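You operate a simulated robot arm through the tools that you are given. There is no shell and no other tool.

You are at the controls of a simulated robot arm. One attempt, no reset.

JOB
Set the press dial to LOW and stand the tray in the nest.
Fine: free the lock lever first and lock it again; the short tray.

It is judged by the outcome, as a careful person would: the job done as asked, and still so three seconds after it is handed in. It fails if anything else is knocked over, pushed out of place, dropped, spilled or broken.

ROBOT AND FRAMES
A 7-joint arm with a two-finger parallel gripper, fixed in place. Base frame: the origin is on the floor under the middle of its stand, x ahead of it, y to its left, z up; the work surface is at about z = 860. Lengths are in mm, angles in degrees, forces in N, time in s.
It reaches about 1372 mm from its shoulder. Its first joint turns from -149.0 to 149.0 degrees. Payload 3.43 kg.
The TCP is the grasp point between the finger pads, 30 mm short of the fingertips. In the tool frame z runs along the fingers and y along their closing line. Largest opening 94 mm; finger width 28, thickness 10; the body of the gripper, 50 by 96 mm, starts 55 mm behind the TCP.
Orientation is told as [roll, pitch, yaw] about the base's x, y, z axes, in that order, counted from this pose: with the fingers straight down and closing along the base's y, the tool's x points along the base's -x, its y along +y and its z along -z.

CONTROLS
- The arm moves only by the tool arm_command. Its arguments are lists of equal length, an entry for each row: "rot": the turn, a rotation vector about the tool's x, y, z in units of 4 degrees (1.0 is 4 degrees), a list of three; "travel": the shift along the tool's x, y, z in units of 25 mm (1.0 is 25 mm), a list of three; "fingers": the gripper command, from -1 (shut) to 1 (fully open), values between in proportion. In form: {"rot": [[rx, ry, rz], ...], "travel": [[dx, dy, dz], ...], "fingers": [fingers, ...]}. A call has 1 to 20 rows; each row shifts and turns the commanded pose from where the row before left it, along the tool's axes as they then stand. A call with a number of a shift or a turn outside -1 to 1 is refused whole. A row lasts 0.2 s, in which the tool goes at most 50 mm and 8.6 degrees; a call with a longer step from one row to the next is refused whole, and so is a gripper value outside its range. A pose out of reach is approached as far as the arm can. The call stops where the force on the tool passes 40 N (or 10 N more than at its start, if that is more) or the arm is blocked; 0.2 s more then pass. The fingers move at their own pace (about 45 mm/s each) and stop on an object; they squeeze with about 27 N. The grip force told is the motor's: it shows also when the fingers shut on nothing. Time passes only in rows, and 0.2 s behind the last, so rows that do not move let the fingers close. The reply holds the time, the measured pose of the TCP, the force on the tool along the base axes, the opening and the grip force, in the units named above and with some noise, with the torque about the TCP (base axes, N m) and any sound that the robot's microphone picked up.
- Cameras (640 x 400 px; columns grow to the right, rows downward): "scene" is fixed at [403.2, 659.7, 1475.7]; the picture's right is [1.00, 0.04, 0.00], its down [0.04, -0.94, -0.35] and it looks along [-0.02, 0.35, -0.94] (base axes); focal length 214 px, centre (320, 200). "wrist" rides on the gripper at [76, 14, -103] in the tool frame; the picture's right is [-0.18, 0.98, 0.00], its down [-0.75, -0.14, -0.64] and it looks along [-0.63, -0.12, 0.77] (tool axes); focal length 243 px, centre (320, 200). There is no depth. A picture from a camera that has moved, and an enlarged one, comes with that camera's place and axes in the base frame and with its lens. The place of the scene camera against the robot may be out by one fixed shift of up to 18 mm in any direction.
- snapshot(camera): a new picture of that camera. It takes no simulated time.
- enlarge(camera, box): a new picture of the part [left, top, right, bottom] of that camera's present view, enlarged. It takes no simulated time.
- job_done(): hands the job in; it is judged then, once.

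Places have to be worked out from the pictures, the camera data and where the tool is seen. Open the gripper and draw the arm clear of the work before you hand the job in, unless the task says otherwise.

The tools are called after "Call:" as name(argument=value, ...) on one line, values as JSON. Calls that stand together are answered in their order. arm_command: Moves the arm, as the interface text tells. Its arguments: {"type":"object","properties":{"rot":{"type":"array"},"travel":{"type":"array"},"fingers":{"type":"array"}},"required":["rot","travel","fingers"]} The other tools are called the same way: snapshot (camera) takes a picture; enlarge (camera, box) takes an enlarged picture of a part of a camera's view; job_done () hands the job in.

At the start:

```text
clock: 0.0
ee_pos: [218.1, 963.2, 1192.4]
tcp_rot: [0.0, -0.1, 0.0]
ft_force: [0.0, -0.6, -0.2]
ft_torque: [0.01, 0.02, 0.02]
grip_width: 94.0
gripper_force: 0.0
```

scene: 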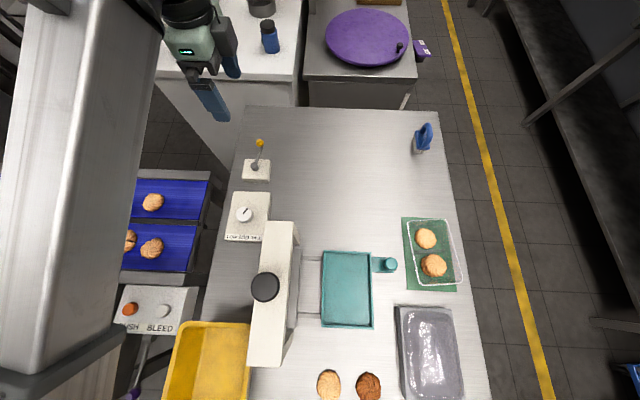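
wrist: 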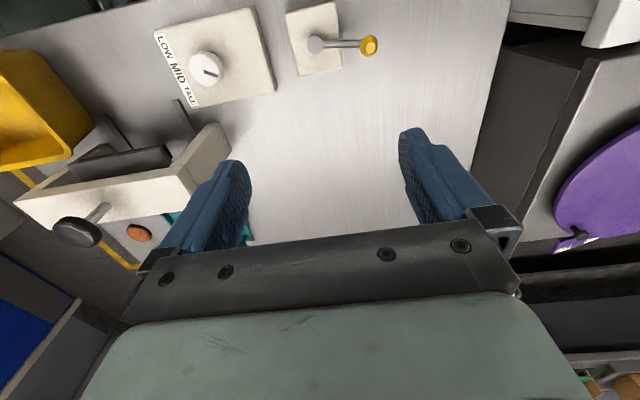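

I'll start by looking closer at the scene: the dial, the lock lever, the trays and the nest.

Call:
enlarge(camera="scene", box=[200, 120, 320, 260])

Call:
enlarge(camera="scene", box=[240, 200, 480, 400])

Call:
enlarge(camera="scene", box=[380, 100, 480, 300])

Call:
enlarge(camera="wrist", box=[140, 0, 400, 140])

```text
2.86 times, centred on (260, 190) of scene
camera zoom: at [403.2, 659.7, 1475.7], right [1.0, 0.04, 0.0], down [0.04, -0.94, -0.35], along [-0.02, 0.35, -0.94], focal length 613 px, centre (491, 229)
```

zoom: 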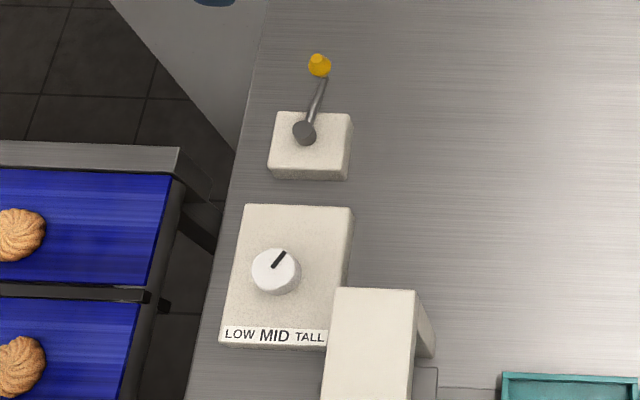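

```text
2.00 times, centred on (360, 300) of scene
camera zoom: at [403.2, 659.7, 1475.7], right [1.0, 0.04, 0.0], down [0.04, -0.94, -0.35], along [-0.02, 0.35, -0.94], focal length 429 px, centre (240, 0)
```

zoom: 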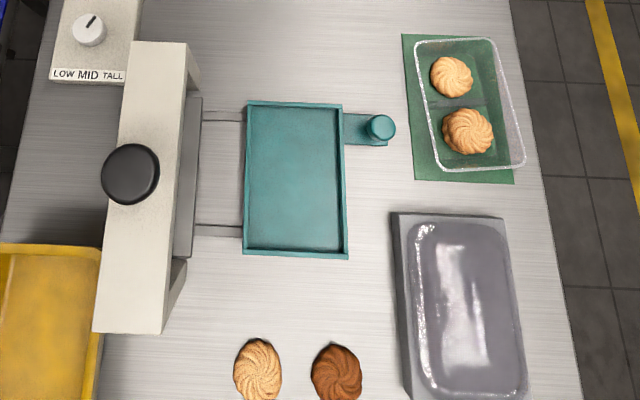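

```text
2.00 times, centred on (430, 200) of scene
camera zoom: at [403.2, 659.7, 1475.7], right [1.0, 0.04, 0.0], down [0.04, -0.94, -0.35], along [-0.02, 0.35, -0.94], focal length 429 px, centre (100, 200)
```

zoom: 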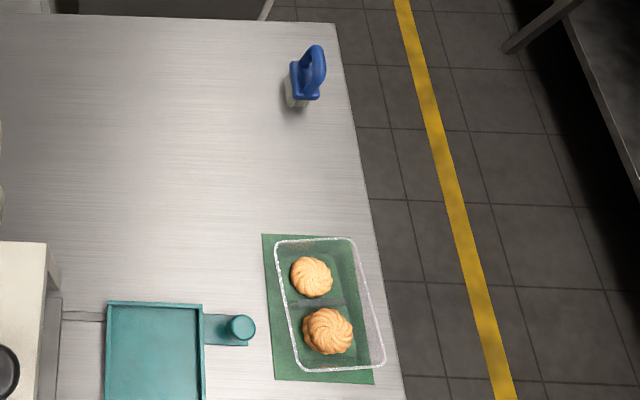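

```text
2.46 times, centred on (270, 70) of wrist
camera zoom: at [142.5, 976.7, 1293.7], right [0.18, 0.98, 0.0], down [0.75, -0.14, 0.64], along [0.63, -0.12, -0.77], focal length 597 px, centre (443, 520)
```

zoom: 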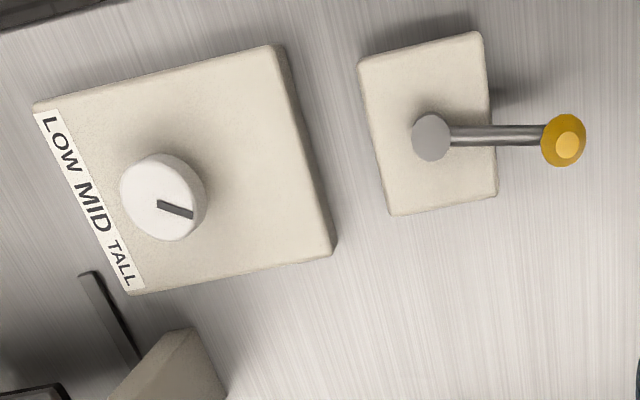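

The teal frame on rails with the side knob looks like the nest. Next I compare the candidate trays up close: the clear one with cookies and the grey one.

Call:
enlarge(camera="scene", box=[395, 210, 475, 300])

Call:
enlarge(camera="scene", box=[380, 290, 480, 400])

Call:
enlarge(camera="scene", box=[310, 235, 410, 335])

Call:
enlarge(camera="scene", box=[225, 130, 285, 190])

Call:
enlarge(camera="scene", box=[220, 180, 300, 250])

```text
4.44 times, centred on (435, 255) of scene
camera zoom: at [403.2, 659.7, 1475.7], right [1.0, 0.04, 0.0], down [0.04, -0.94, -0.35], along [-0.02, 0.35, -0.94], focal length 953 px, centre (-191, -44)
```

zoom: 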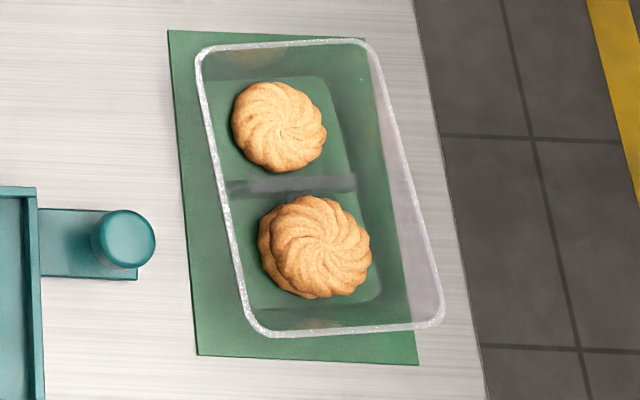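

```text
3.64 times, centred on (430, 345) of scene
camera zoom: at [403.2, 659.7, 1475.7], right [1.0, 0.04, 0.0], down [0.04, -0.94, -0.35], along [-0.02, 0.35, -0.94], focal length 780 px, centre (-80, -327)
```

zoom: 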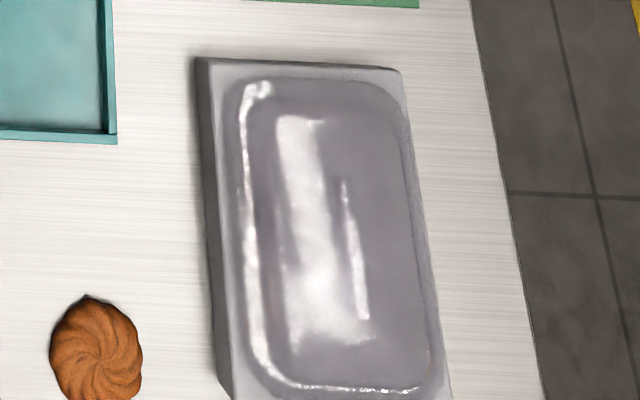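

```text
4.00 times, centred on (360, 285) of scene
camera zoom: at [403.2, 659.7, 1475.7], right [1.0, 0.04, 0.0], down [0.04, -0.94, -0.35], along [-0.02, 0.35, -0.94], focal length 858 px, centre (160, -140)
```

zoom: 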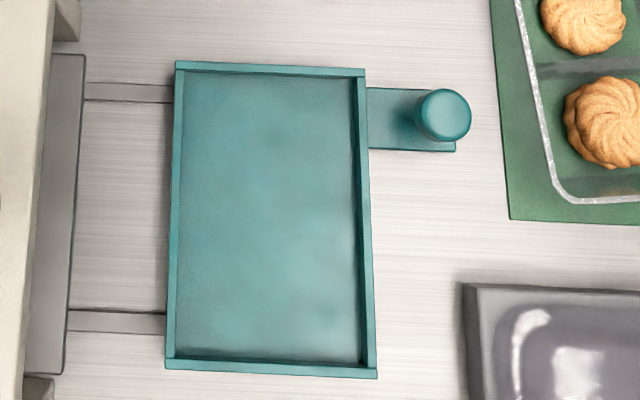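

```text
6.67 times, centred on (255, 160) of scene
camera zoom: at [403.2, 659.7, 1475.7], right [1.0, 0.04, 0.0], down [0.04, -0.94, -0.35], along [-0.02, 0.35, -0.94], focal length 1430 px, centre (753, 467)
```

zoom: 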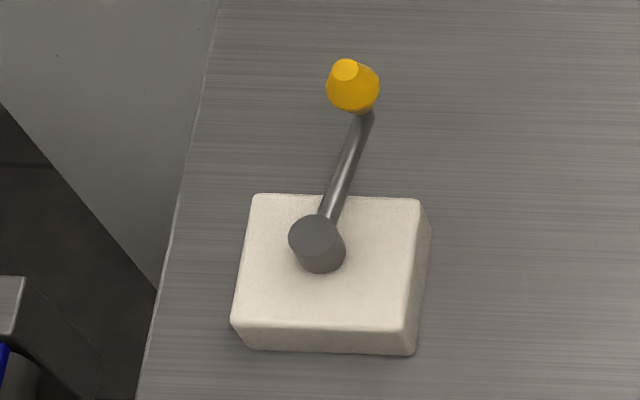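

```text
5.71 times, centred on (260, 215) of scene
camera zoom: at [403.2, 659.7, 1475.7], right [1.0, 0.04, 0.0], down [0.04, -0.94, -0.35], along [-0.02, 0.35, -0.94], focal length 1226 px, centre (663, 114)
```

zoom: 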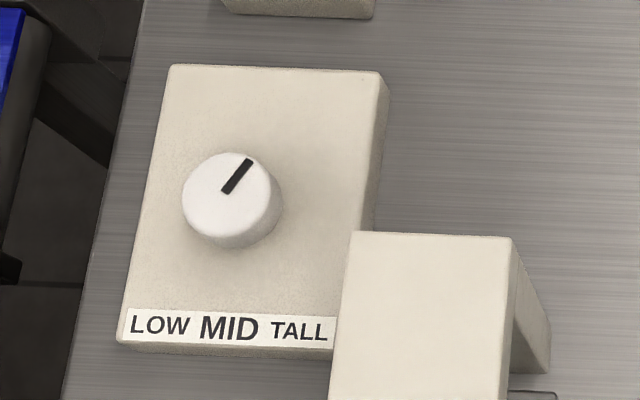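

The clear tray with cookies on the green mat looks like the low one, and the grey object is a larger, thick block. I'll move the wrist camera high over the right side for a proper view of the trays and nest.

Call:
arm_command(rot=[[0, 0, 0], [0, 0, 0], [0, 0, 0], [0, 0, 0], [0, 0, 0], [0, 0, 0], [0, 0, 0], [0, 0, 0], [0, 0, 0], [0, 0, 0]], travel=[[-0.85, -0.67, 0], [-0.85, -0.67, 0], [-0.85, -0.67, 0], [-0.85, -0.67, 0], [-0.85, -0.67, 0], [-0.85, -0.67, 0], [-0.85, -0.67, 0], [-0.85, -0.67, 0], [-0.85, -0.67, 0], [-0.85, -0.67, 0]], fingers=[1, 1, 1, 1, 1, 1, 1, 1, 1, 1])

Call:
snapshot(camera="wrist")

Call:
snapshot(camera="scene")

```text
clock: 2.2
ee_pos: [431.2, 795.4, 1191.4]
tcp_rot: [0.0, 0.0, 0.0]
ft_force: [-0.4, 0.2, -0.2]
ft_torque: [-0.02, 0.01, -0.04]
grip_width: 93.7
gripper_force: 0.1
```

```text
taken
camera wrist: at [355.1, 809.0, 1293.8], right [0.18, 0.98, 0.0], down [0.75, -0.14, 0.64], along [0.63, -0.12, -0.77], focal length 243 px, centre (320, 200)
```

wrist: 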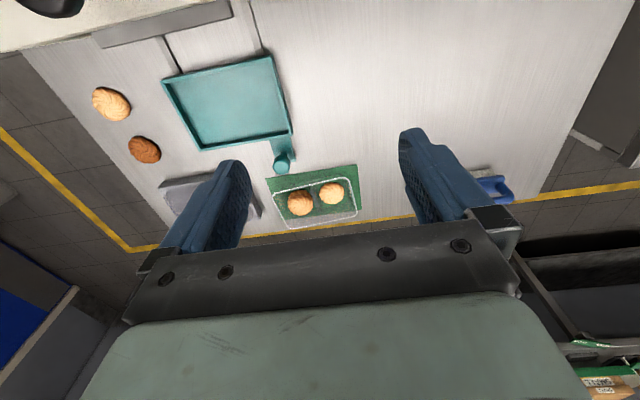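

```text
taken
```

scene: 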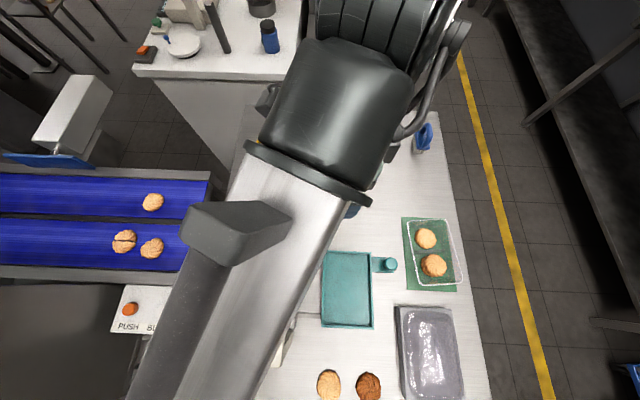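

The clear tray with two cookies and the nest are in view. I'll enlarge both in the wrist view.

Call:
enlarge(camera="wrist", box=[250, 150, 370, 240])

Call:
enlarge(camera="wrist", box=[140, 0, 320, 220])

```text
4.44 times, centred on (310, 195) of wrist
camera zoom: at [355.1, 809.0, 1293.8], right [0.18, 0.98, 0.0], down [0.75, -0.14, 0.64], along [0.63, -0.12, -0.77], focal length 1078 px, centre (364, 222)
```

zoom: 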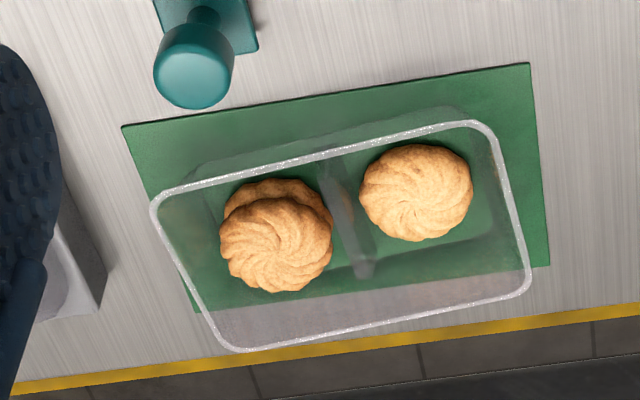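

```text
1.82 times, centred on (230, 110) of wrist
camera zoom: at [355.1, 809.0, 1293.8], right [0.18, 0.98, 0.0], down [0.75, -0.14, 0.64], along [0.63, -0.12, -0.77], focal length 441 px, centre (484, 364)
```

zoom: 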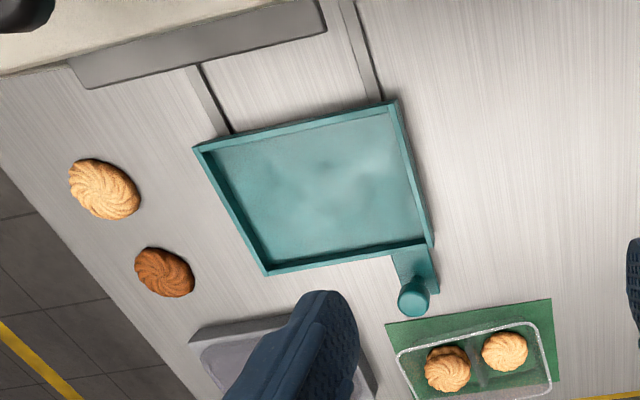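

The clear tray is divided, with a stack of cookies in one half. I'll move toward −y to see the grey object fully.

Call:
arm_command(rot=[[0, 0, 0], [0, 0, 0], [0, 0, 0], [0, 0, 0], [0, 0, 0], [0, 0, 0], [0, 0, 0], [0, 0, 0]], travel=[[0, -1, 0], [0, -1, 0], [0, -1, 0], [0, -1, 0], [0, -1, 0], [0, -1, 0], [0, -1, 0], [0, -1, 0]], fingers=[1, 1, 1, 1, 1, 1, 1, 1])

Call:
snapshot(camera="wrist")

Call:
enlarge(camera="wrist", box=[240, 60, 440, 240])

Call:
snapshot(camera="scene")

```text
clock: 4.0
ee_pos: [439.6, 612.4, 1148.5]
tcp_rot: [0.5, -0.3, 0.0]
ft_force: [-0.2, 0.4, -0.7]
ft_torque: [0.0, 0.03, 0.0]
grip_width: 94.0
gripper_force: 0.1
out of reach, approached as far as the arm can: row 4, 5, 6, 7, 8
```

```text
taken
camera wrist: at [364.1, 624.7, 1251.3], right [0.18, 0.98, 0.01], down [0.75, -0.15, 0.65], along [0.64, -0.11, -0.76], focal length 243 px, centre (320, 200)
```

wrist: 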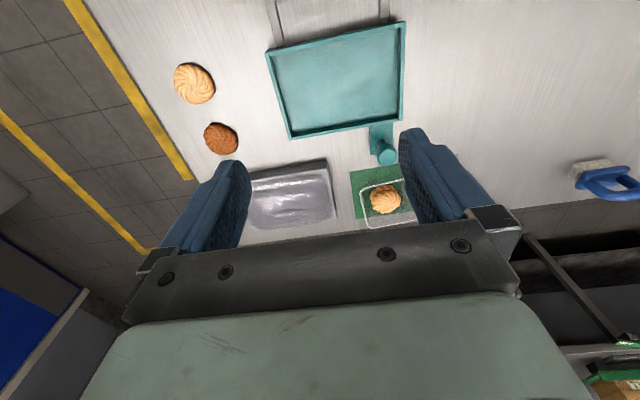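

```text
2.22 times, centred on (340, 150) of wrist
camera zoom: at [364.1, 624.7, 1251.3], right [0.18, 0.98, 0.01], down [0.75, -0.15, 0.65], along [0.64, -0.11, -0.76], focal length 539 px, centre (276, 311)
```

zoom: 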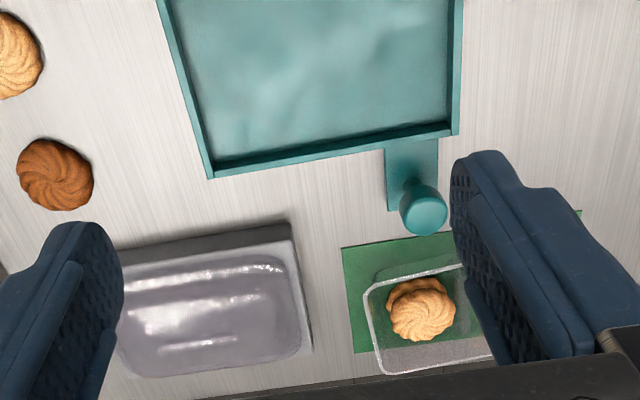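

```text
taken
```

scene: 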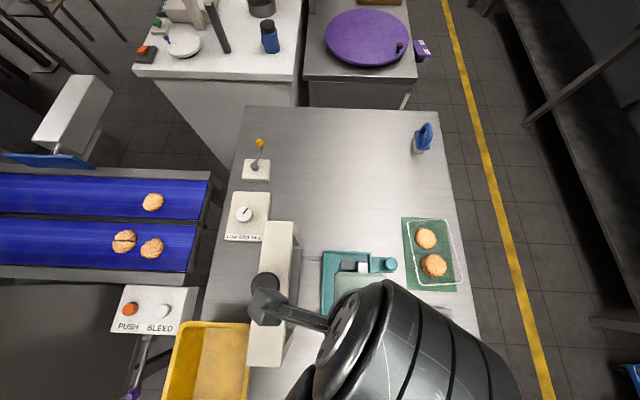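

The grey block is larger than the nest, and the clear tray (about 107 × 167) fits it, so the clear one is the short tray. I reached a joint limit here, so I'll back off in +y before going to inspect the dial.

Call:
arm_command(rot=[[0, 0, 0], [0, 0, 0], [0, 0, 0], [0, 0, 0], [0, 0, 0], [0, 0, 0], [0, 0, 0]], travel=[[0, 1, 0], [0, 1, 0], [0, 1, 0], [0, 1, 0], [0, 1, 0], [0, 1, 0], [0, 1, 0]], fingers=[1, 1, 1, 1, 1, 1, 1])

```text
clock: 5.6
ee_pos: [441.1, 787.8, 1150.0]
tcp_rot: [0.0, 0.1, 0.0]
ft_force: [-0.7, 0.5, 0.6]
ft_torque: [0.0, -0.01, 0.01]
grip_width: 94.2
gripper_force: 0.2
```

Backed off cleanly. Now to a vantage over the dial and lever.

Call:
arm_command(rot=[[0, 0, 0], [0, 0, 0], [0, 0, 0], [0, 0, 0], [0, 0, 0], [0, 0, 0], [0, 0, 0], [0, 0, 0], [0, 0, 0], [0, 0, 0], [0, 0, 0], [0, 0, 0], [0, 0, 0], [0, 0, 0], [0, 0, 0], [0, 0, 0]], travel=[[0.97, 0.3, 0], [0.97, 0.3, 0], [0.97, 0.3, 0], [0.97, 0.3, 0], [0.97, 0.3, 0], [0.97, 0.3, 0], [0.97, 0.3, 0], [0.97, 0.3, 0], [0.97, 0.3, 0], [0.97, 0.3, 0], [0.97, 0.3, 0], [0.97, 0.3, 0], [0, 0, 0.9], [0, 0, 0.9], [0, 0, 0.9], [0, 0, 0.9]], fingers=[1, 1, 1, 1, 1, 1, 1, 1, 1, 1, 1, 1, 1, 1, 1, 1])

Call:
snapshot(camera="wrist")

Call:
snapshot(camera="scene")

```text
clock: 9.0
ee_pos: [151.2, 878.0, 1059.7]
tcp_rot: [-0.1, 0.0, 0.1]
ft_force: [0.0, -0.5, 0.0]
ft_torque: [0.04, -0.05, 0.0]
grip_width: 94.0
gripper_force: 0.0
```

```text
taken
camera wrist: at [74.5, 891.2, 1162.2], right [0.18, 0.98, 0.0], down [0.75, -0.14, 0.64], along [0.63, -0.12, -0.77], focal length 243 px, centre (320, 200)
```

wrist: 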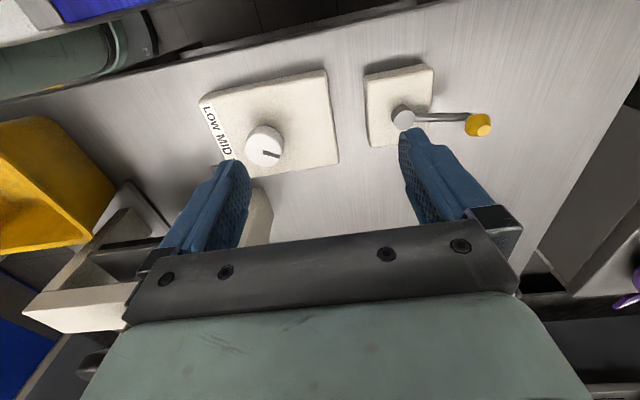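

```text
taken
```

scene: 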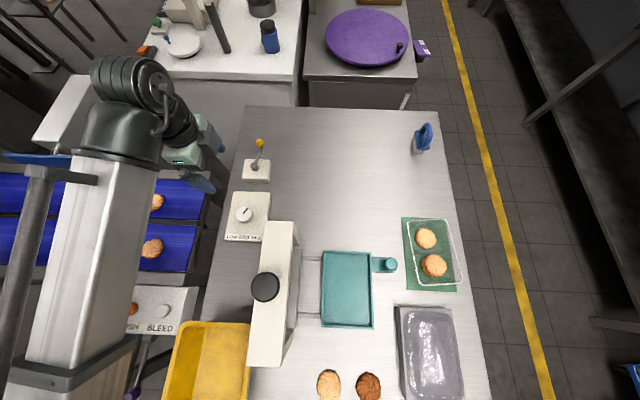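

Zooming in on the dial and lever from this vantage.

Call:
enlarge(camera="wrist", box=[190, 70, 350, 190])

Call:
enlarge(camera="wrist", box=[350, 50, 510, 170])

```text
3.33 times, centred on (270, 130) of wrist
camera zoom: at [74.5, 891.2, 1162.2], right [0.18, 0.98, 0.0], down [0.75, -0.14, 0.64], along [0.63, -0.12, -0.77], focal length 809 px, centre (487, 433)
```

zoom: 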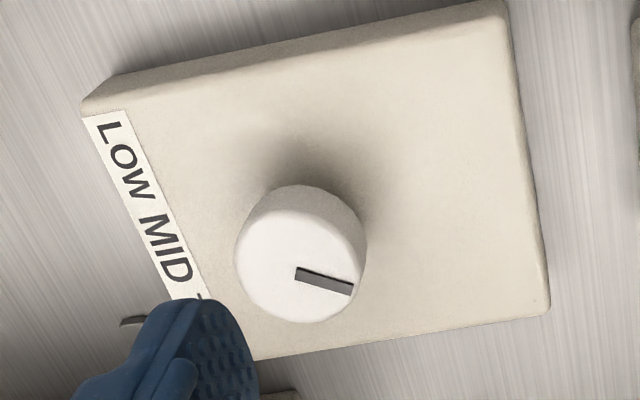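

```text
3.33 times, centred on (430, 110) of wrist
camera zoom: at [74.5, 891.2, 1162.2], right [0.18, 0.98, 0.0], down [0.75, -0.14, 0.64], along [0.63, -0.12, -0.77], focal length 809 px, centre (-47, 500)
```

zoom: 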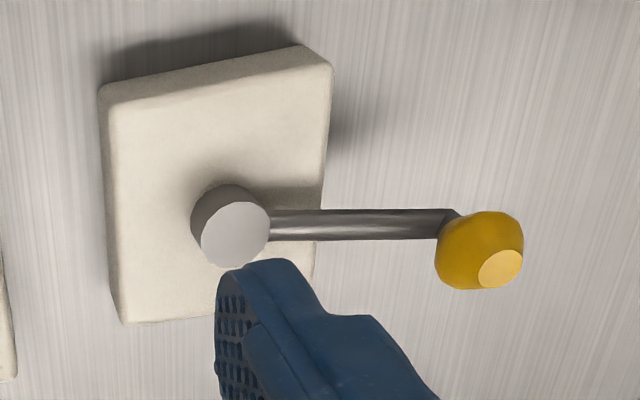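

The lever pivots on a vertical post at about (190, 961, 908), with its yellow knob at about (203, 1030, 934). The dial top is at about (191, 806, 918), with its pointer about 30° clockwise of straight up (+y). I'll take a closer look at the lever.

Call:
arm_command(rot=[[0, 0, 0], [0, 0, 0], [0, 0, 0], [0, 0, 0], [0, 0, 0], [0, 0, 0]], travel=[[-0.13, 0.95, 0.33], [-0.13, 0.95, 0.33], [-0.13, 0.95, 0.33], [-0.13, 0.95, 0.33], [-0.13, 0.95, 0.33], [-0.13, 0.95, 0.33]], fingers=[1, 1, 1, 1, 1, 1])

Call:
snapshot(camera="wrist")

Call:
enlarge(camera="wrist", box=[220, 80, 400, 200])

Call:
enlarge(camera="scene", box=[220, 120, 300, 190])

```text
clock: 10.4
ee_pos: [167.7, 1021.0, 1010.1]
tcp_rot: [0.0, 0.0, 0.0]
ft_force: [0.6, -0.4, -0.2]
ft_torque: [0.04, 0.0, 0.0]
grip_width: 94.2
gripper_force: 0.0
```

```text
taken
camera wrist: at [92.4, 1034.2, 1113.2], right [0.18, 0.98, 0.0], down [0.75, -0.14, 0.64], along [0.63, -0.12, -0.77], focal length 243 px, centre (320, 200)
```

wrist: 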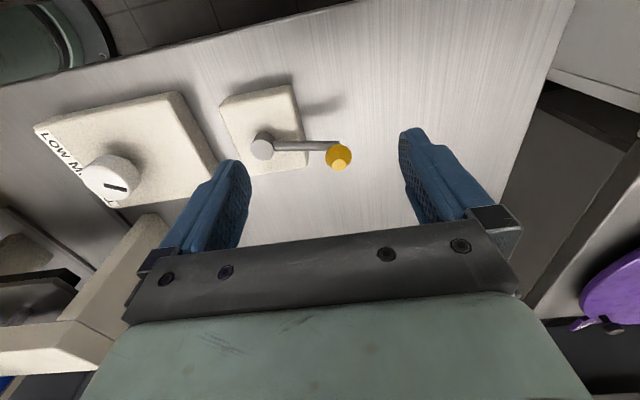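

```text
3.33 times, centred on (310, 140) of wrist
camera zoom: at [92.4, 1034.2, 1113.2], right [0.18, 0.98, 0.0], down [0.75, -0.14, 0.64], along [0.63, -0.12, -0.77], focal length 809 px, centre (353, 400)
```

zoom: 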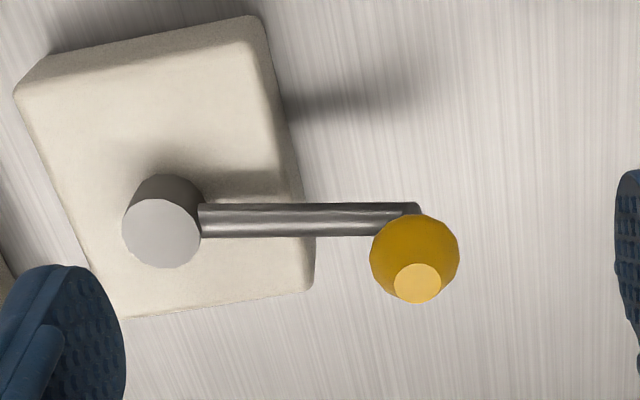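

```text
5.71 times, centred on (260, 155) of scene
camera zoom: at [403.2, 659.7, 1475.7], right [1.0, 0.04, 0.0], down [0.04, -0.94, -0.35], along [-0.02, 0.35, -0.94], focal length 1226 px, centre (663, 457)
```

zoom: 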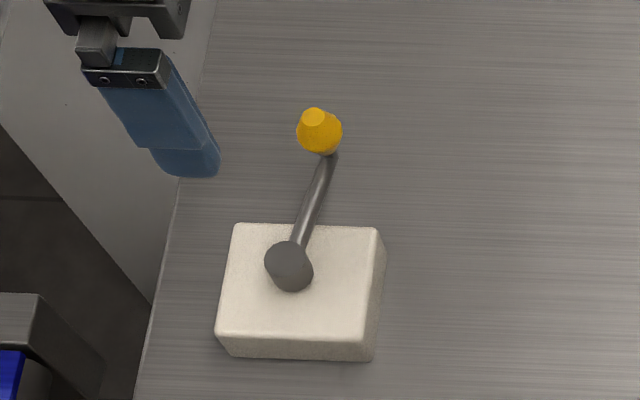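

Lever geometry from three views: pivot (190.5, 961), knob at radius about 70 mm and about 11° clockwise of +y, knob z about 908–934, rod below at about 901. It swings in the horizontal plane, so I'll yaw the gripper about 80° so the fingers straddle the knob along its swing direction.

Call:
arm_command(rot=[[0, 0, -1], [0, 0, -1], [0, 0, -1], [0, 0, -1], [0, 0, -1], [0, 0, -1], [0, 0, -1], [0, 0, -1], [0, 0, -1], [0, 0, -1], [0, 0, -1], [0, 0, -1], [0, 0, -1], [0, 0, -1], [0, 0, -1], [0, 0, -1], [0, 0, -1], [0, 0, -1], [0, 0, -1], [0, 0, -1]], travel=[[0, 0, 0], [0, 0, 0], [0, 0, 0], [0, 0, 0], [0, 0, 0], [0, 0, 0], [0, 0, 0], [0, 0, 0], [0, 0, 0], [0, 0, 0], [0, 0, 0], [0, 0, 0], [0, 0, 0], [0, 0, 0], [0, 0, 0], [0, 0, 0], [0, 0, 0], [0, 0, 0], [0, 0, 0], [0, 0, 0]], fingers=[1, 1, 1, 1, 1, 1, 1, 1, 1, 1, 1, 1, 1, 1, 1, 1, 1, 1, 1, 1])

Call:
snapshot(camera="wrist")

Call:
snapshot(camera="scene")

```text
clock: 14.6
ee_pos: [170.5, 1020.9, 1011.5]
tcp_rot: [0.0, 0.0, 80.1]
ft_force: [-1.1, -0.9, -0.5]
ft_torque: [0.01, 0.03, 0.01]
grip_width: 93.8
gripper_force: 0.0
```

```text
taken
camera wrist: at [142.6, 947.1, 1113.5], right [-0.94, 0.35, 0.0], down [0.27, 0.72, 0.64], along [0.23, 0.6, -0.77], focal length 243 px, centre (320, 200)
```

wrist: 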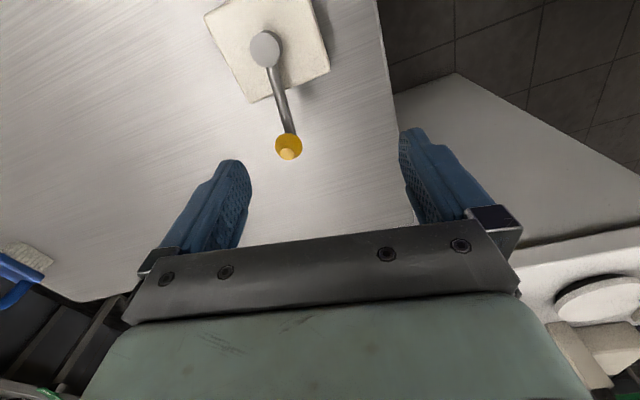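

```text
taken
```

scene: 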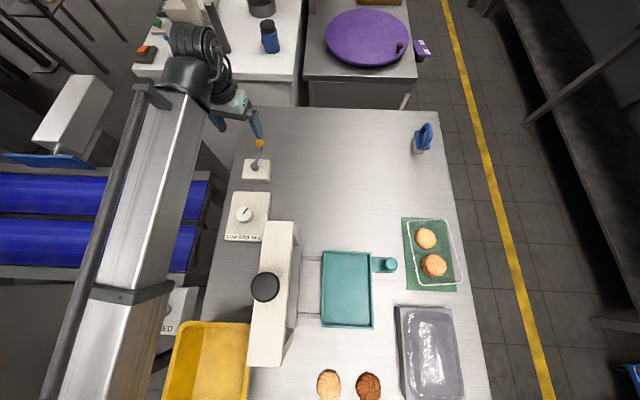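

Yaw is good. I'll close the opening to about 46 mm, centre above the knob at (203.5, 1030.5), and descend partway to check the alignment.

Call:
arm_command(rot=[[0, 0, 0], [0, 0, 0], [0, 0, 0], [0, 0, 0]], travel=[[-0.3, -0.62, 0], [-0.3, -0.62, 0], [0, 0, 0.7], [0, 0, 0.7]], fingers=[0, 0, 0, 0])

Call:
snapshot(camera="wrist")

Call:
enlarge(camera="scene", box=[220, 90, 300, 190])

```text
clock: 15.6
ee_pos: [201.4, 1031.2, 976.4]
tcp_rot: [0.0, 0.0, 79.9]
ft_force: [0.1, 0.0, -0.2]
ft_torque: [0.01, -0.02, -0.03]
grip_width: 46.9
gripper_force: 0.0
```

```text
taken
camera wrist: at [174.9, 956.9, 1078.7], right [-0.94, 0.35, 0.0], down [0.27, 0.72, 0.64], along [0.23, 0.6, -0.77], focal length 243 px, centre (320, 200)
```

wrist: 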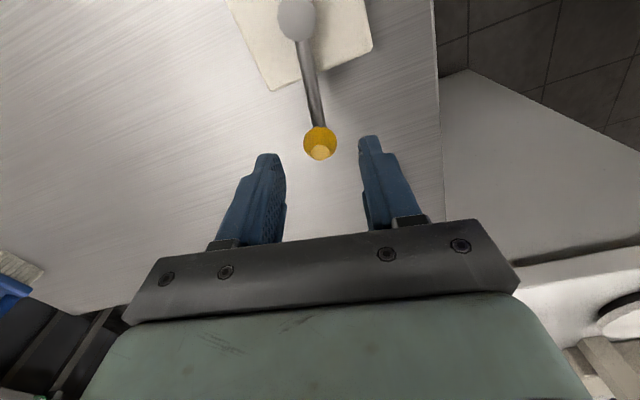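

```text
4.00 times, centred on (260, 140) of scene
camera zoom: at [403.2, 659.7, 1475.7], right [1.0, 0.04, 0.0], down [0.04, -0.94, -0.35], along [-0.02, 0.35, -0.94], focal length 858 px, centre (560, 440)
```

zoom: 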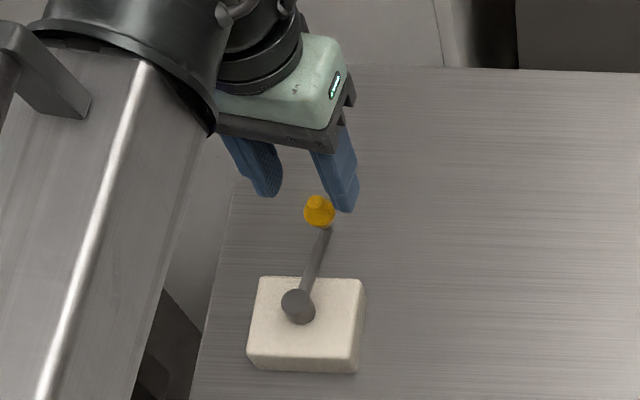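

The knob is centred between the fingers. I'll lower so the fingertips sit at about z 910, beside the knob and above the rod.

Call:
arm_command(rot=[[0, 0, 0], [0, 0, 0]], travel=[[0, -0.06, 0.72], [0, 0, 0.72]], fingers=[0, 0])

Call:
snapshot(camera="wrist")

Call:
enlarge(camera="scene", box=[220, 90, 300, 190])

```text
clock: 16.2
ee_pos: [203.5, 1030.0, 942.0]
tcp_rot: [0.0, 0.0, 80.0]
ft_force: [0.1, 0.8, 0.7]
ft_torque: [0.0, 0.03, 0.0]
grip_width: 46.8
gripper_force: 0.0
```

```text
taken
camera wrist: at [176.4, 957.0, 1043.2], right [-0.94, 0.35, 0.0], down [0.27, 0.72, 0.64], along [0.23, 0.6, -0.77], focal length 243 px, centre (320, 200)
```

wrist: 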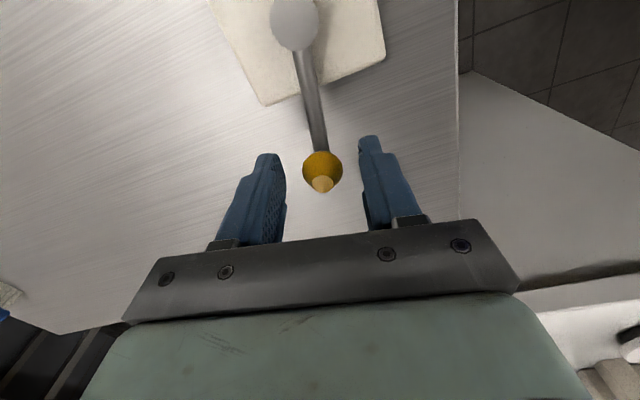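

```text
4.00 times, centred on (260, 140) of scene
camera zoom: at [403.2, 659.7, 1475.7], right [1.0, 0.04, 0.0], down [0.04, -0.94, -0.35], along [-0.02, 0.35, -0.94], focal length 858 px, centre (560, 440)
```

zoom: 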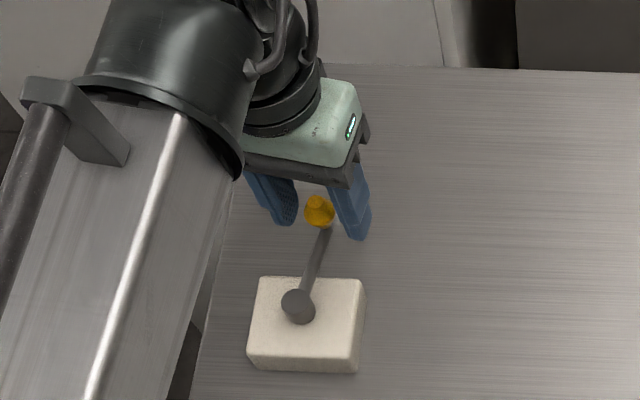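

Straddling the knob now. I'll narrow to about 30 mm and nudge gently toward −x to see if the lever gives.

Call:
arm_command(rot=[[0, 0, 0], [0, 0, 0], [0, 0, 0], [0, 0, 0]], travel=[[0, 0, 0], [0, 0, 0], [0, 0.15, 0], [0, 0.15, 0]], fingers=[-0.38, -0.38, -0.38, -0.38])

Call:
enlarge(camera="wrist", box=[240, 80, 400, 220])

```text
clock: 17.2
ee_pos: [196.2, 1029.9, 940.3]
tcp_rot: [-0.1, 0.0, 79.9]
ft_force: [8.2, 2.3, -1.2]
ft_torque: [0.05, -0.12, 0.04]
grip_width: 33.5
gripper_force: 3.7
```

```text
2.86 times, centred on (320, 150) of wrist
camera zoom: at [169.9, 957.9, 1042.7], right [-0.94, 0.35, 0.0], down [0.27, 0.72, 0.64], along [0.23, 0.6, -0.77], focal length 693 px, centre (320, 343)
```

zoom: 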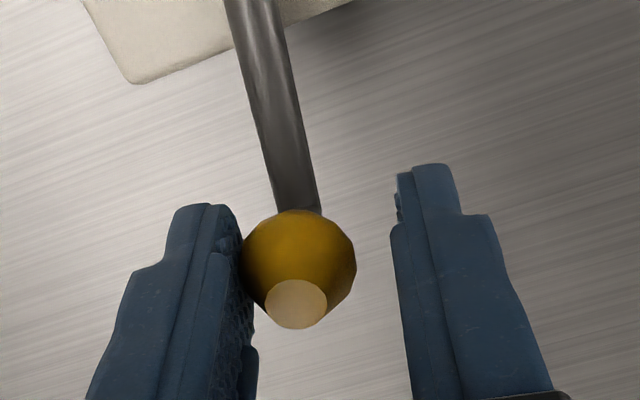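

The lever resists with about 8 N toward −x and hasn't moved. Now I'll try the same gentle nudge toward +x.

Call:
arm_command(rot=[[0, 0, 0], [0, 0, 0], [0, 0, 0], [0, 0, 0]], travel=[[0, -0.3, 0], [0, 0, 0], [0, -0.15, 0], [0, -0.15, 0]], fingers=[-0.38, -0.38, -0.38, -0.38])

Call:
enlarge(camera="wrist", box=[240, 80, 400, 220])

```text
clock: 18.2
ee_pos: [211.5, 1029.2, 940.5]
tcp_rot: [0.0, 0.1, 80.0]
ft_force: [-2.0, -0.3, 0.0]
ft_torque: [0.0, 0.05, 0.0]
grip_width: 29.5
gripper_force: 0.4
```

```text
2.86 times, centred on (320, 150) of wrist
camera zoom: at [183.9, 955.2, 1042.6], right [-0.94, 0.35, 0.0], down [0.27, 0.72, 0.64], along [0.23, 0.6, -0.77], focal length 693 px, centre (320, 343)
```

zoom: 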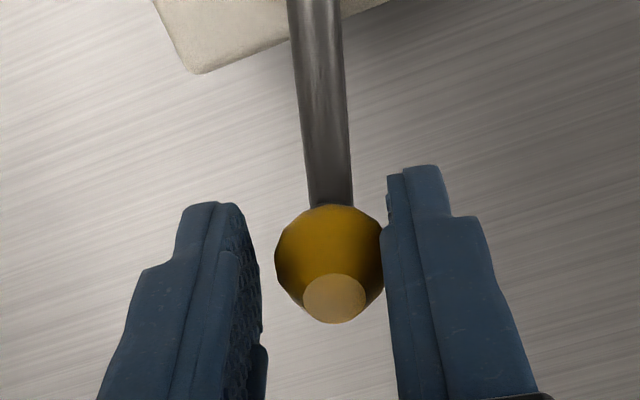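

The lever moved about 7 mm toward +x under only 2 N, so clockwise frees it. I'll continue along the arc about its pivot, turning the gripper with it, in stages.

Call:
arm_command(rot=[[0, 0, 1], [0, 0, 1], [0, 0, 1], [0, 0, 1], [0, 0, 1], [0, 0, 1], [0, 0, 1], [0, 0, 1]], travel=[[0.032, -0.197, 0], [0.032, -0.197, 0], [0.032, -0.197, 0], [0.032, -0.197, 0], [0.032, -0.197, 0], [0.032, -0.197, 0], [0.032, -0.197, 0], [0.032, -0.197, 0]], fingers=[-0.38, -0.38, -0.38, -0.38, -0.38, -0.38, -0.38, -0.38])

Call:
enlarge(camera="wrist", box=[200, 0, 440, 220])

Call:
enlarge(camera="scene", box=[220, 90, 300, 190])

```text
clock: 20.0
ee_pos: [244.7, 1006.5, 939.7]
tcp_rot: [0.0, -0.1, 47.9]
ft_force: [-1.1, 0.2, -0.8]
ft_torque: [-0.03, 0.05, 0.05]
grip_width: 29.5
gripper_force: 0.5
```

```text
1.82 times, centred on (320, 110) of wrist
camera zoom: at [183.1, 959.6, 1041.8], right [-0.61, 0.8, 0.0], down [0.61, 0.46, 0.64], along [0.51, 0.39, -0.77], focal length 441 px, centre (320, 364)
```

zoom: 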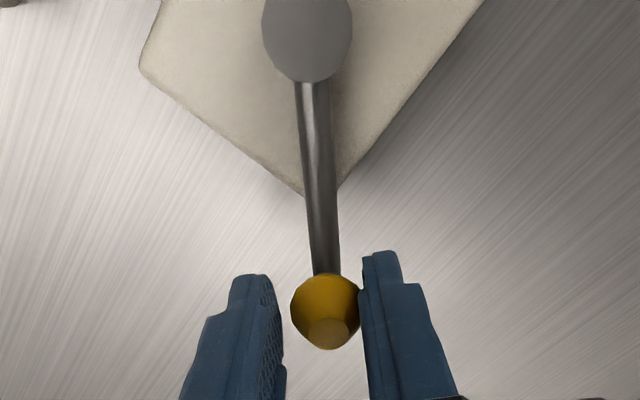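

```text
4.00 times, centred on (260, 140) of scene
camera zoom: at [403.2, 659.7, 1475.7], right [1.0, 0.04, 0.0], down [0.04, -0.94, -0.35], along [-0.02, 0.35, -0.94], focal length 858 px, centre (560, 440)
```

zoom: 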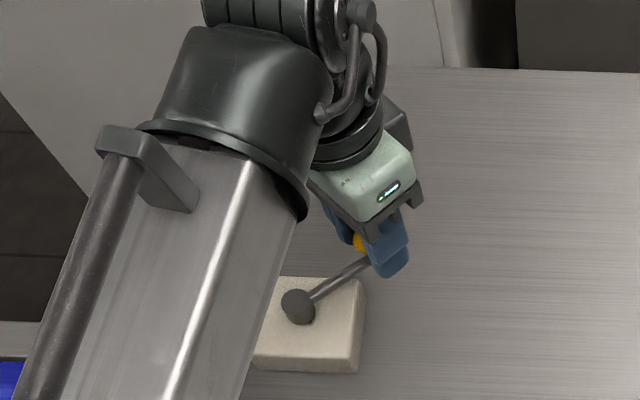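

The lever follows with about 1 N. I'll continue the arc.

Call:
arm_command(rot=[[0, 0, 1], [0, 0, 1], [0, 0, 1], [0, 0, 1], [0, 0, 1], [0, 0, 1], [0, 0, 1]], travel=[[0.032, -0.197, 0], [0.032, -0.197, 0], [0.032, -0.197, 0], [0.032, -0.197, 0], [0.032, -0.197, 0], [0.032, -0.197, 0], [0.032, -0.197, 0]], fingers=[-0.38, -0.38, -0.38, -0.38, -0.38, -0.38, -0.38])

Call:
enlarge(camera="wrist", box=[200, 0, 440, 220])

```text
clock: 21.6
ee_pos: [258.8, 977.5, 940.1]
tcp_rot: [0.0, 0.0, 19.8]
ft_force: [-0.7, 0.3, 0.5]
ft_torque: [0.01, 0.0, 0.01]
grip_width: 29.6
gripper_force: 0.2
```

```text
1.82 times, centred on (320, 110) of wrist
camera zoom: at [183.9, 962.7, 1042.0], right [-0.16, 0.99, 0.0], down [0.76, 0.12, 0.64], along [0.63, 0.1, -0.77], focal length 441 px, centre (320, 364)
```

zoom: 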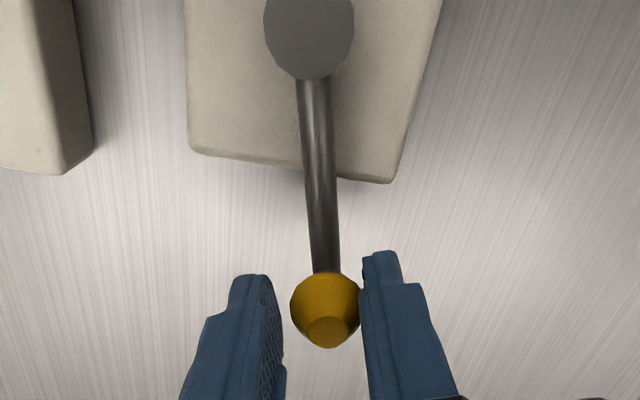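

Still moving freely at about 75°. I'll continue in smaller steps while watching the force.

Call:
arm_command(rot=[[0, 0, 1], [0, 0, 1], [0, 0, 1], [0, 0, 1]], travel=[[0.032, -0.197, 0], [0.032, -0.197, 0], [0.032, -0.197, 0], [0.032, -0.197, 0]], fingers=[-0.38, -0.38, -0.38, -0.38])

Call:
enlarge(camera="wrist", box=[200, 0, 440, 220])

```text
clock: 22.6
ee_pos: [261.3, 957.4, 941.3]
tcp_rot: [0.1, -0.1, 3.8]
ft_force: [-0.5, 6.2, -1.3]
ft_torque: [0.06, -0.02, 0.04]
grip_width: 32.9
gripper_force: 3.1
```

```text
1.82 times, centred on (320, 110) of wrist
camera zoom: at [184.8, 965.4, 1042.7], right [0.12, 0.99, 0.0], down [0.76, -0.09, 0.64], along [0.64, -0.07, -0.77], focal length 441 px, centre (320, 364)
```

zoom: 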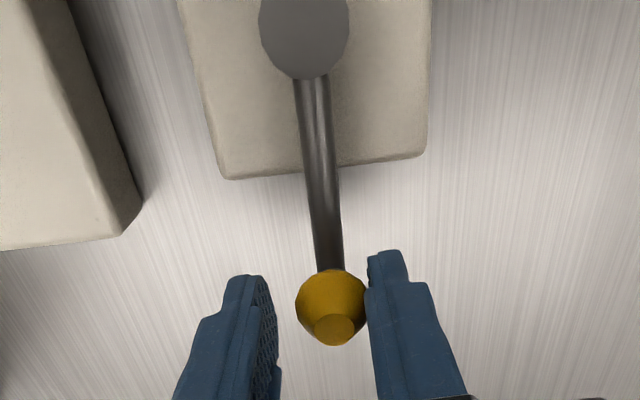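

A stop: 6 N, with the lever at about 90° (along +x). That's the freed position. I'll ease back, open, rise clear, and check that it stays.

Call:
arm_command(rot=[[0, 0, 0], [0, 0, 0], [0, 0, 0], [0, 0, 0], [0, 0, 0], [0, 0, 0]], travel=[[0, 0.14, 0], [0, 0, 0], [0, 0, -0.8], [0, 0, -0.8], [0, 0, -0.8], [0, 0, -0.8]], fingers=[-0.2, 0, 0, 0, 0.2, 0.4])

Call:
snapshot(camera="wrist")

Call:
enlarge(camera="scene", box=[200, 100, 320, 260])

```text
clock: 24.0
ee_pos: [260.4, 960.1, 1021.9]
tcp_rot: [0.0, 0.0, 4.0]
ft_force: [-0.1, 0.4, -1.1]
ft_torque: [0.02, 0.01, -0.05]
grip_width: 65.8
gripper_force: 0.1
```

```text
taken
camera wrist: at [182.5, 967.7, 1124.0], right [0.12, 0.99, 0.0], down [0.76, -0.09, 0.64], along [0.64, -0.07, -0.77], focal length 243 px, centre (320, 200)
```

wrist: 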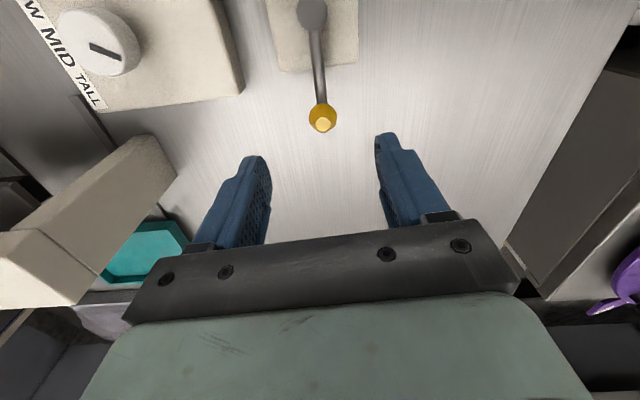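

```text
2.50 times, centred on (260, 180) of scene
camera zoom: at [403.2, 659.7, 1475.7], right [1.0, 0.04, 0.0], down [0.04, -0.94, -0.35], along [-0.02, 0.35, -0.94], focal length 536 px, centre (470, 250)
```

zoom: 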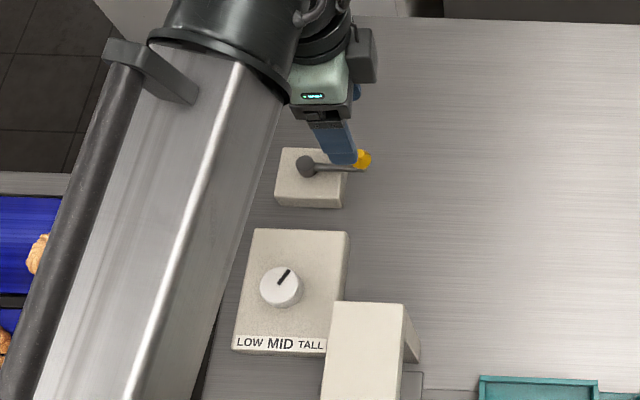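

The lever stays at +x, freed. Next I move over the dial at (191.3, 805.6) with the fingers about 66 mm apart, and lower partway for an alignment check.

Call:
arm_command(rot=[[0, 0, 0], [0, 0, 0], [0, 0, 0], [0, 0, 0], [0, 0, 0], [0, 0, 0], [0, 0, 0], [0, 0, 0], [0, 0, 0], [0, 0, 0]], travel=[[0.456, -0.853, 0], [0.456, -0.853, 0], [0.456, -0.853, 0], [0.456, -0.853, 0], [0.456, -0.853, 0], [0.456, -0.853, 0], [0.456, -0.853, 0], [0, 0, 0.8], [0, 0, 0.8], [0, 0, 0.6]], fingers=[0.4, 0.4, 0.4, 0.4, 0.4, 0.4, 0.4, 0.4, 0.4, 0.4])

Call:
snapshot(camera="wrist")

Call:
snapshot(camera="scene")

```text
clock: 26.2
ee_pos: [190.7, 807.2, 964.6]
tcp_rot: [0.1, 0.0, 4.1]
ft_force: [0.1, 1.4, 0.2]
ft_torque: [0.03, 0.0, 0.0]
grip_width: 66.0
gripper_force: 0.1
```

```text
taken
camera wrist: at [114.4, 814.6, 1066.9], right [0.12, 0.99, 0.0], down [0.76, -0.09, 0.64], along [0.64, -0.07, -0.77], focal length 243 px, centre (320, 200)
```

wrist: 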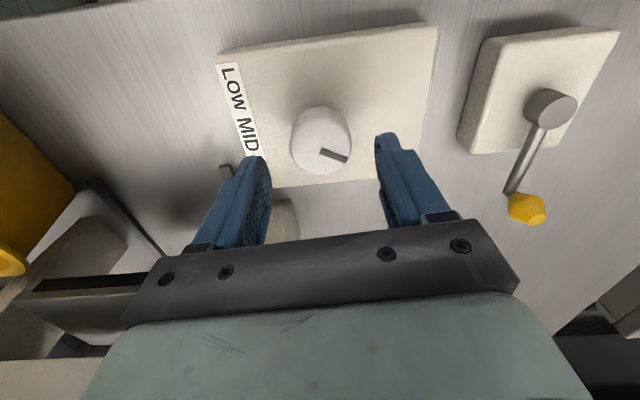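

```text
taken
```

scene: 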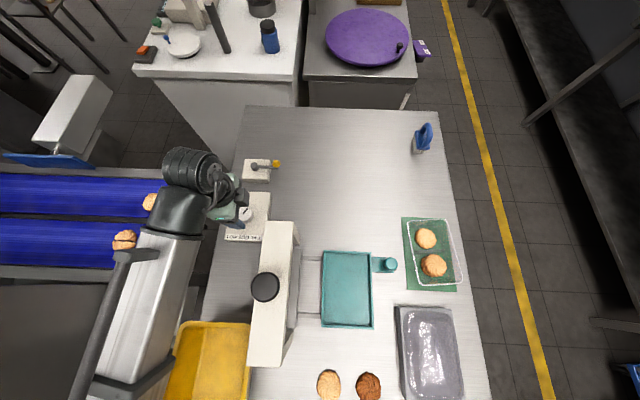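

Call:
enlarge(camera="wrist", box=[240, 80, 400, 200])

```text
3.33 times, centred on (320, 140) of wrist
camera zoom: at [114.4, 814.6, 1066.9], right [0.12, 0.99, 0.0], down [0.76, -0.09, 0.64], along [0.64, -0.07, -0.77], focal length 809 px, centre (320, 400)
```

zoom: 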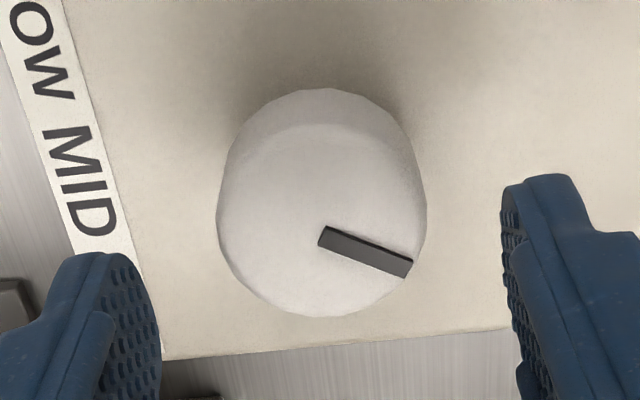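

The knob centre matches the TCP within 1 mm. I'll lower to z about 919 and close on the dial.

Call:
arm_command(rot=[[0, 0, 0], [0, 0, 0], [0, 0, 0], [0, 0, 0], [0, 0, 0], [0, 0, 0]], travel=[[-0.03, 0, 0.9], [0, 0, 0.9], [0, 0, 0], [0, 0, 0], [0, 0, 0], [0, 0, 0]], fingers=[0.4, 0.4, -0.3, -0.3, -0.3, -0.3])

Call:
snapshot(camera="wrist")

```text
clock: 27.6
ee_pos: [191.2, 806.7, 919.5]
tcp_rot: [0.0, 0.0, 4.0]
ft_force: [0.0, 4.9, -4.4]
ft_torque: [0.23, -0.08, -0.01]
grip_width: 41.7
gripper_force: 44.9
```

```text
taken
camera wrist: at [115.0, 815.1, 1022.1], right [0.12, 0.99, 0.0], down [0.76, -0.09, 0.64], along [0.64, -0.07, -0.77], focal length 243 px, centre (320, 200)
```

wrist: 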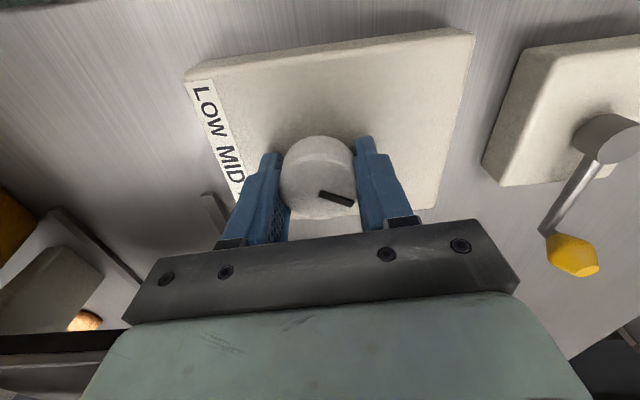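

Gripping the dial at 41.7 mm. I'll turn it counter-clockwise, toward the LOW side, in small steps, watching torque and sound.

Call:
arm_command(rot=[[0, 0, -1], [0, 0, -1], [0, 0, -1], [0, 0, -1]], travel=[[0, 0, 0], [0, 0, 0], [0, 0, 0], [0, 0, 0]], fingers=[-0.3, -0.3, -0.3, -0.3])

Call:
enlarge(camera="wrist", box=[200, 80, 440, 240])

Call:
enlarge(camera="scene", box=[200, 160, 320, 300])

```text
clock: 28.6
ee_pos: [192.7, 806.9, 920.3]
tcp_rot: [0.2, 0.0, 20.1]
ft_force: [-8.1, 23.0, -3.1]
ft_torque: [0.02, 0.43, -0.05]
grip_width: 41.4
gripper_force: 44.8
```

```text
2.50 times, centred on (320, 160) of wrist
camera zoom: at [115.6, 793.6, 1022.2], right [-0.16, 0.99, 0.0], down [0.76, 0.12, 0.64], along [0.63, 0.11, -0.77], focal length 606 px, centre (320, 300)
```

zoom: 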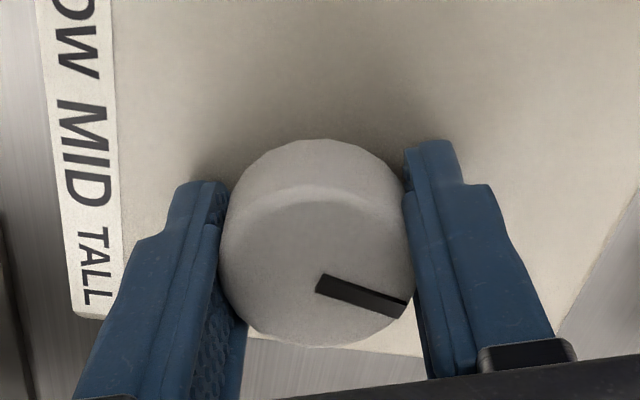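

```text
2.86 times, centred on (260, 230) of scene
camera zoom: at [403.2, 659.7, 1475.7], right [1.0, 0.04, 0.0], down [0.04, -0.94, -0.35], along [-0.02, 0.35, -0.94], focal length 613 px, centre (491, 114)
```

zoom: 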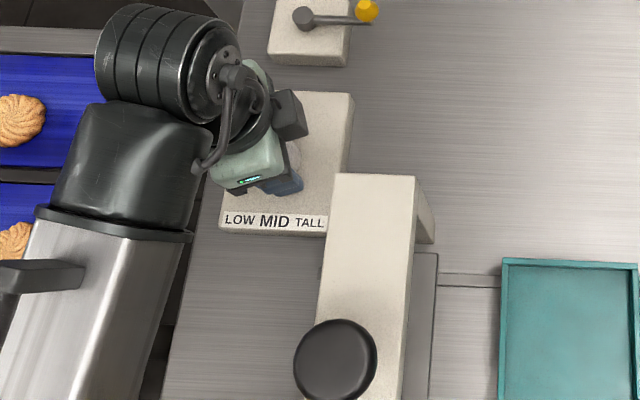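

The dial turns with the gripper: its pointer is now about 13° clockwise of +y. There is about 24 N of side force along the closing axis, so I'll shift the TCP slightly in tool +y to relieve it before going on.

Call:
arm_command(rot=[[0, 0, 0], [0, 0, 0]], travel=[[0, 0.06, 0], [0, 0, 0]], fingers=[-0.3, -0.3])

```text
clock: 29.2
ee_pos: [191.7, 808.0, 919.2]
tcp_rot: [0.0, 0.1, 20.0]
ft_force: [-8.8, 14.2, -0.6]
ft_torque: [0.63, 0.59, -0.07]
grip_width: 41.4
gripper_force: 44.8
```

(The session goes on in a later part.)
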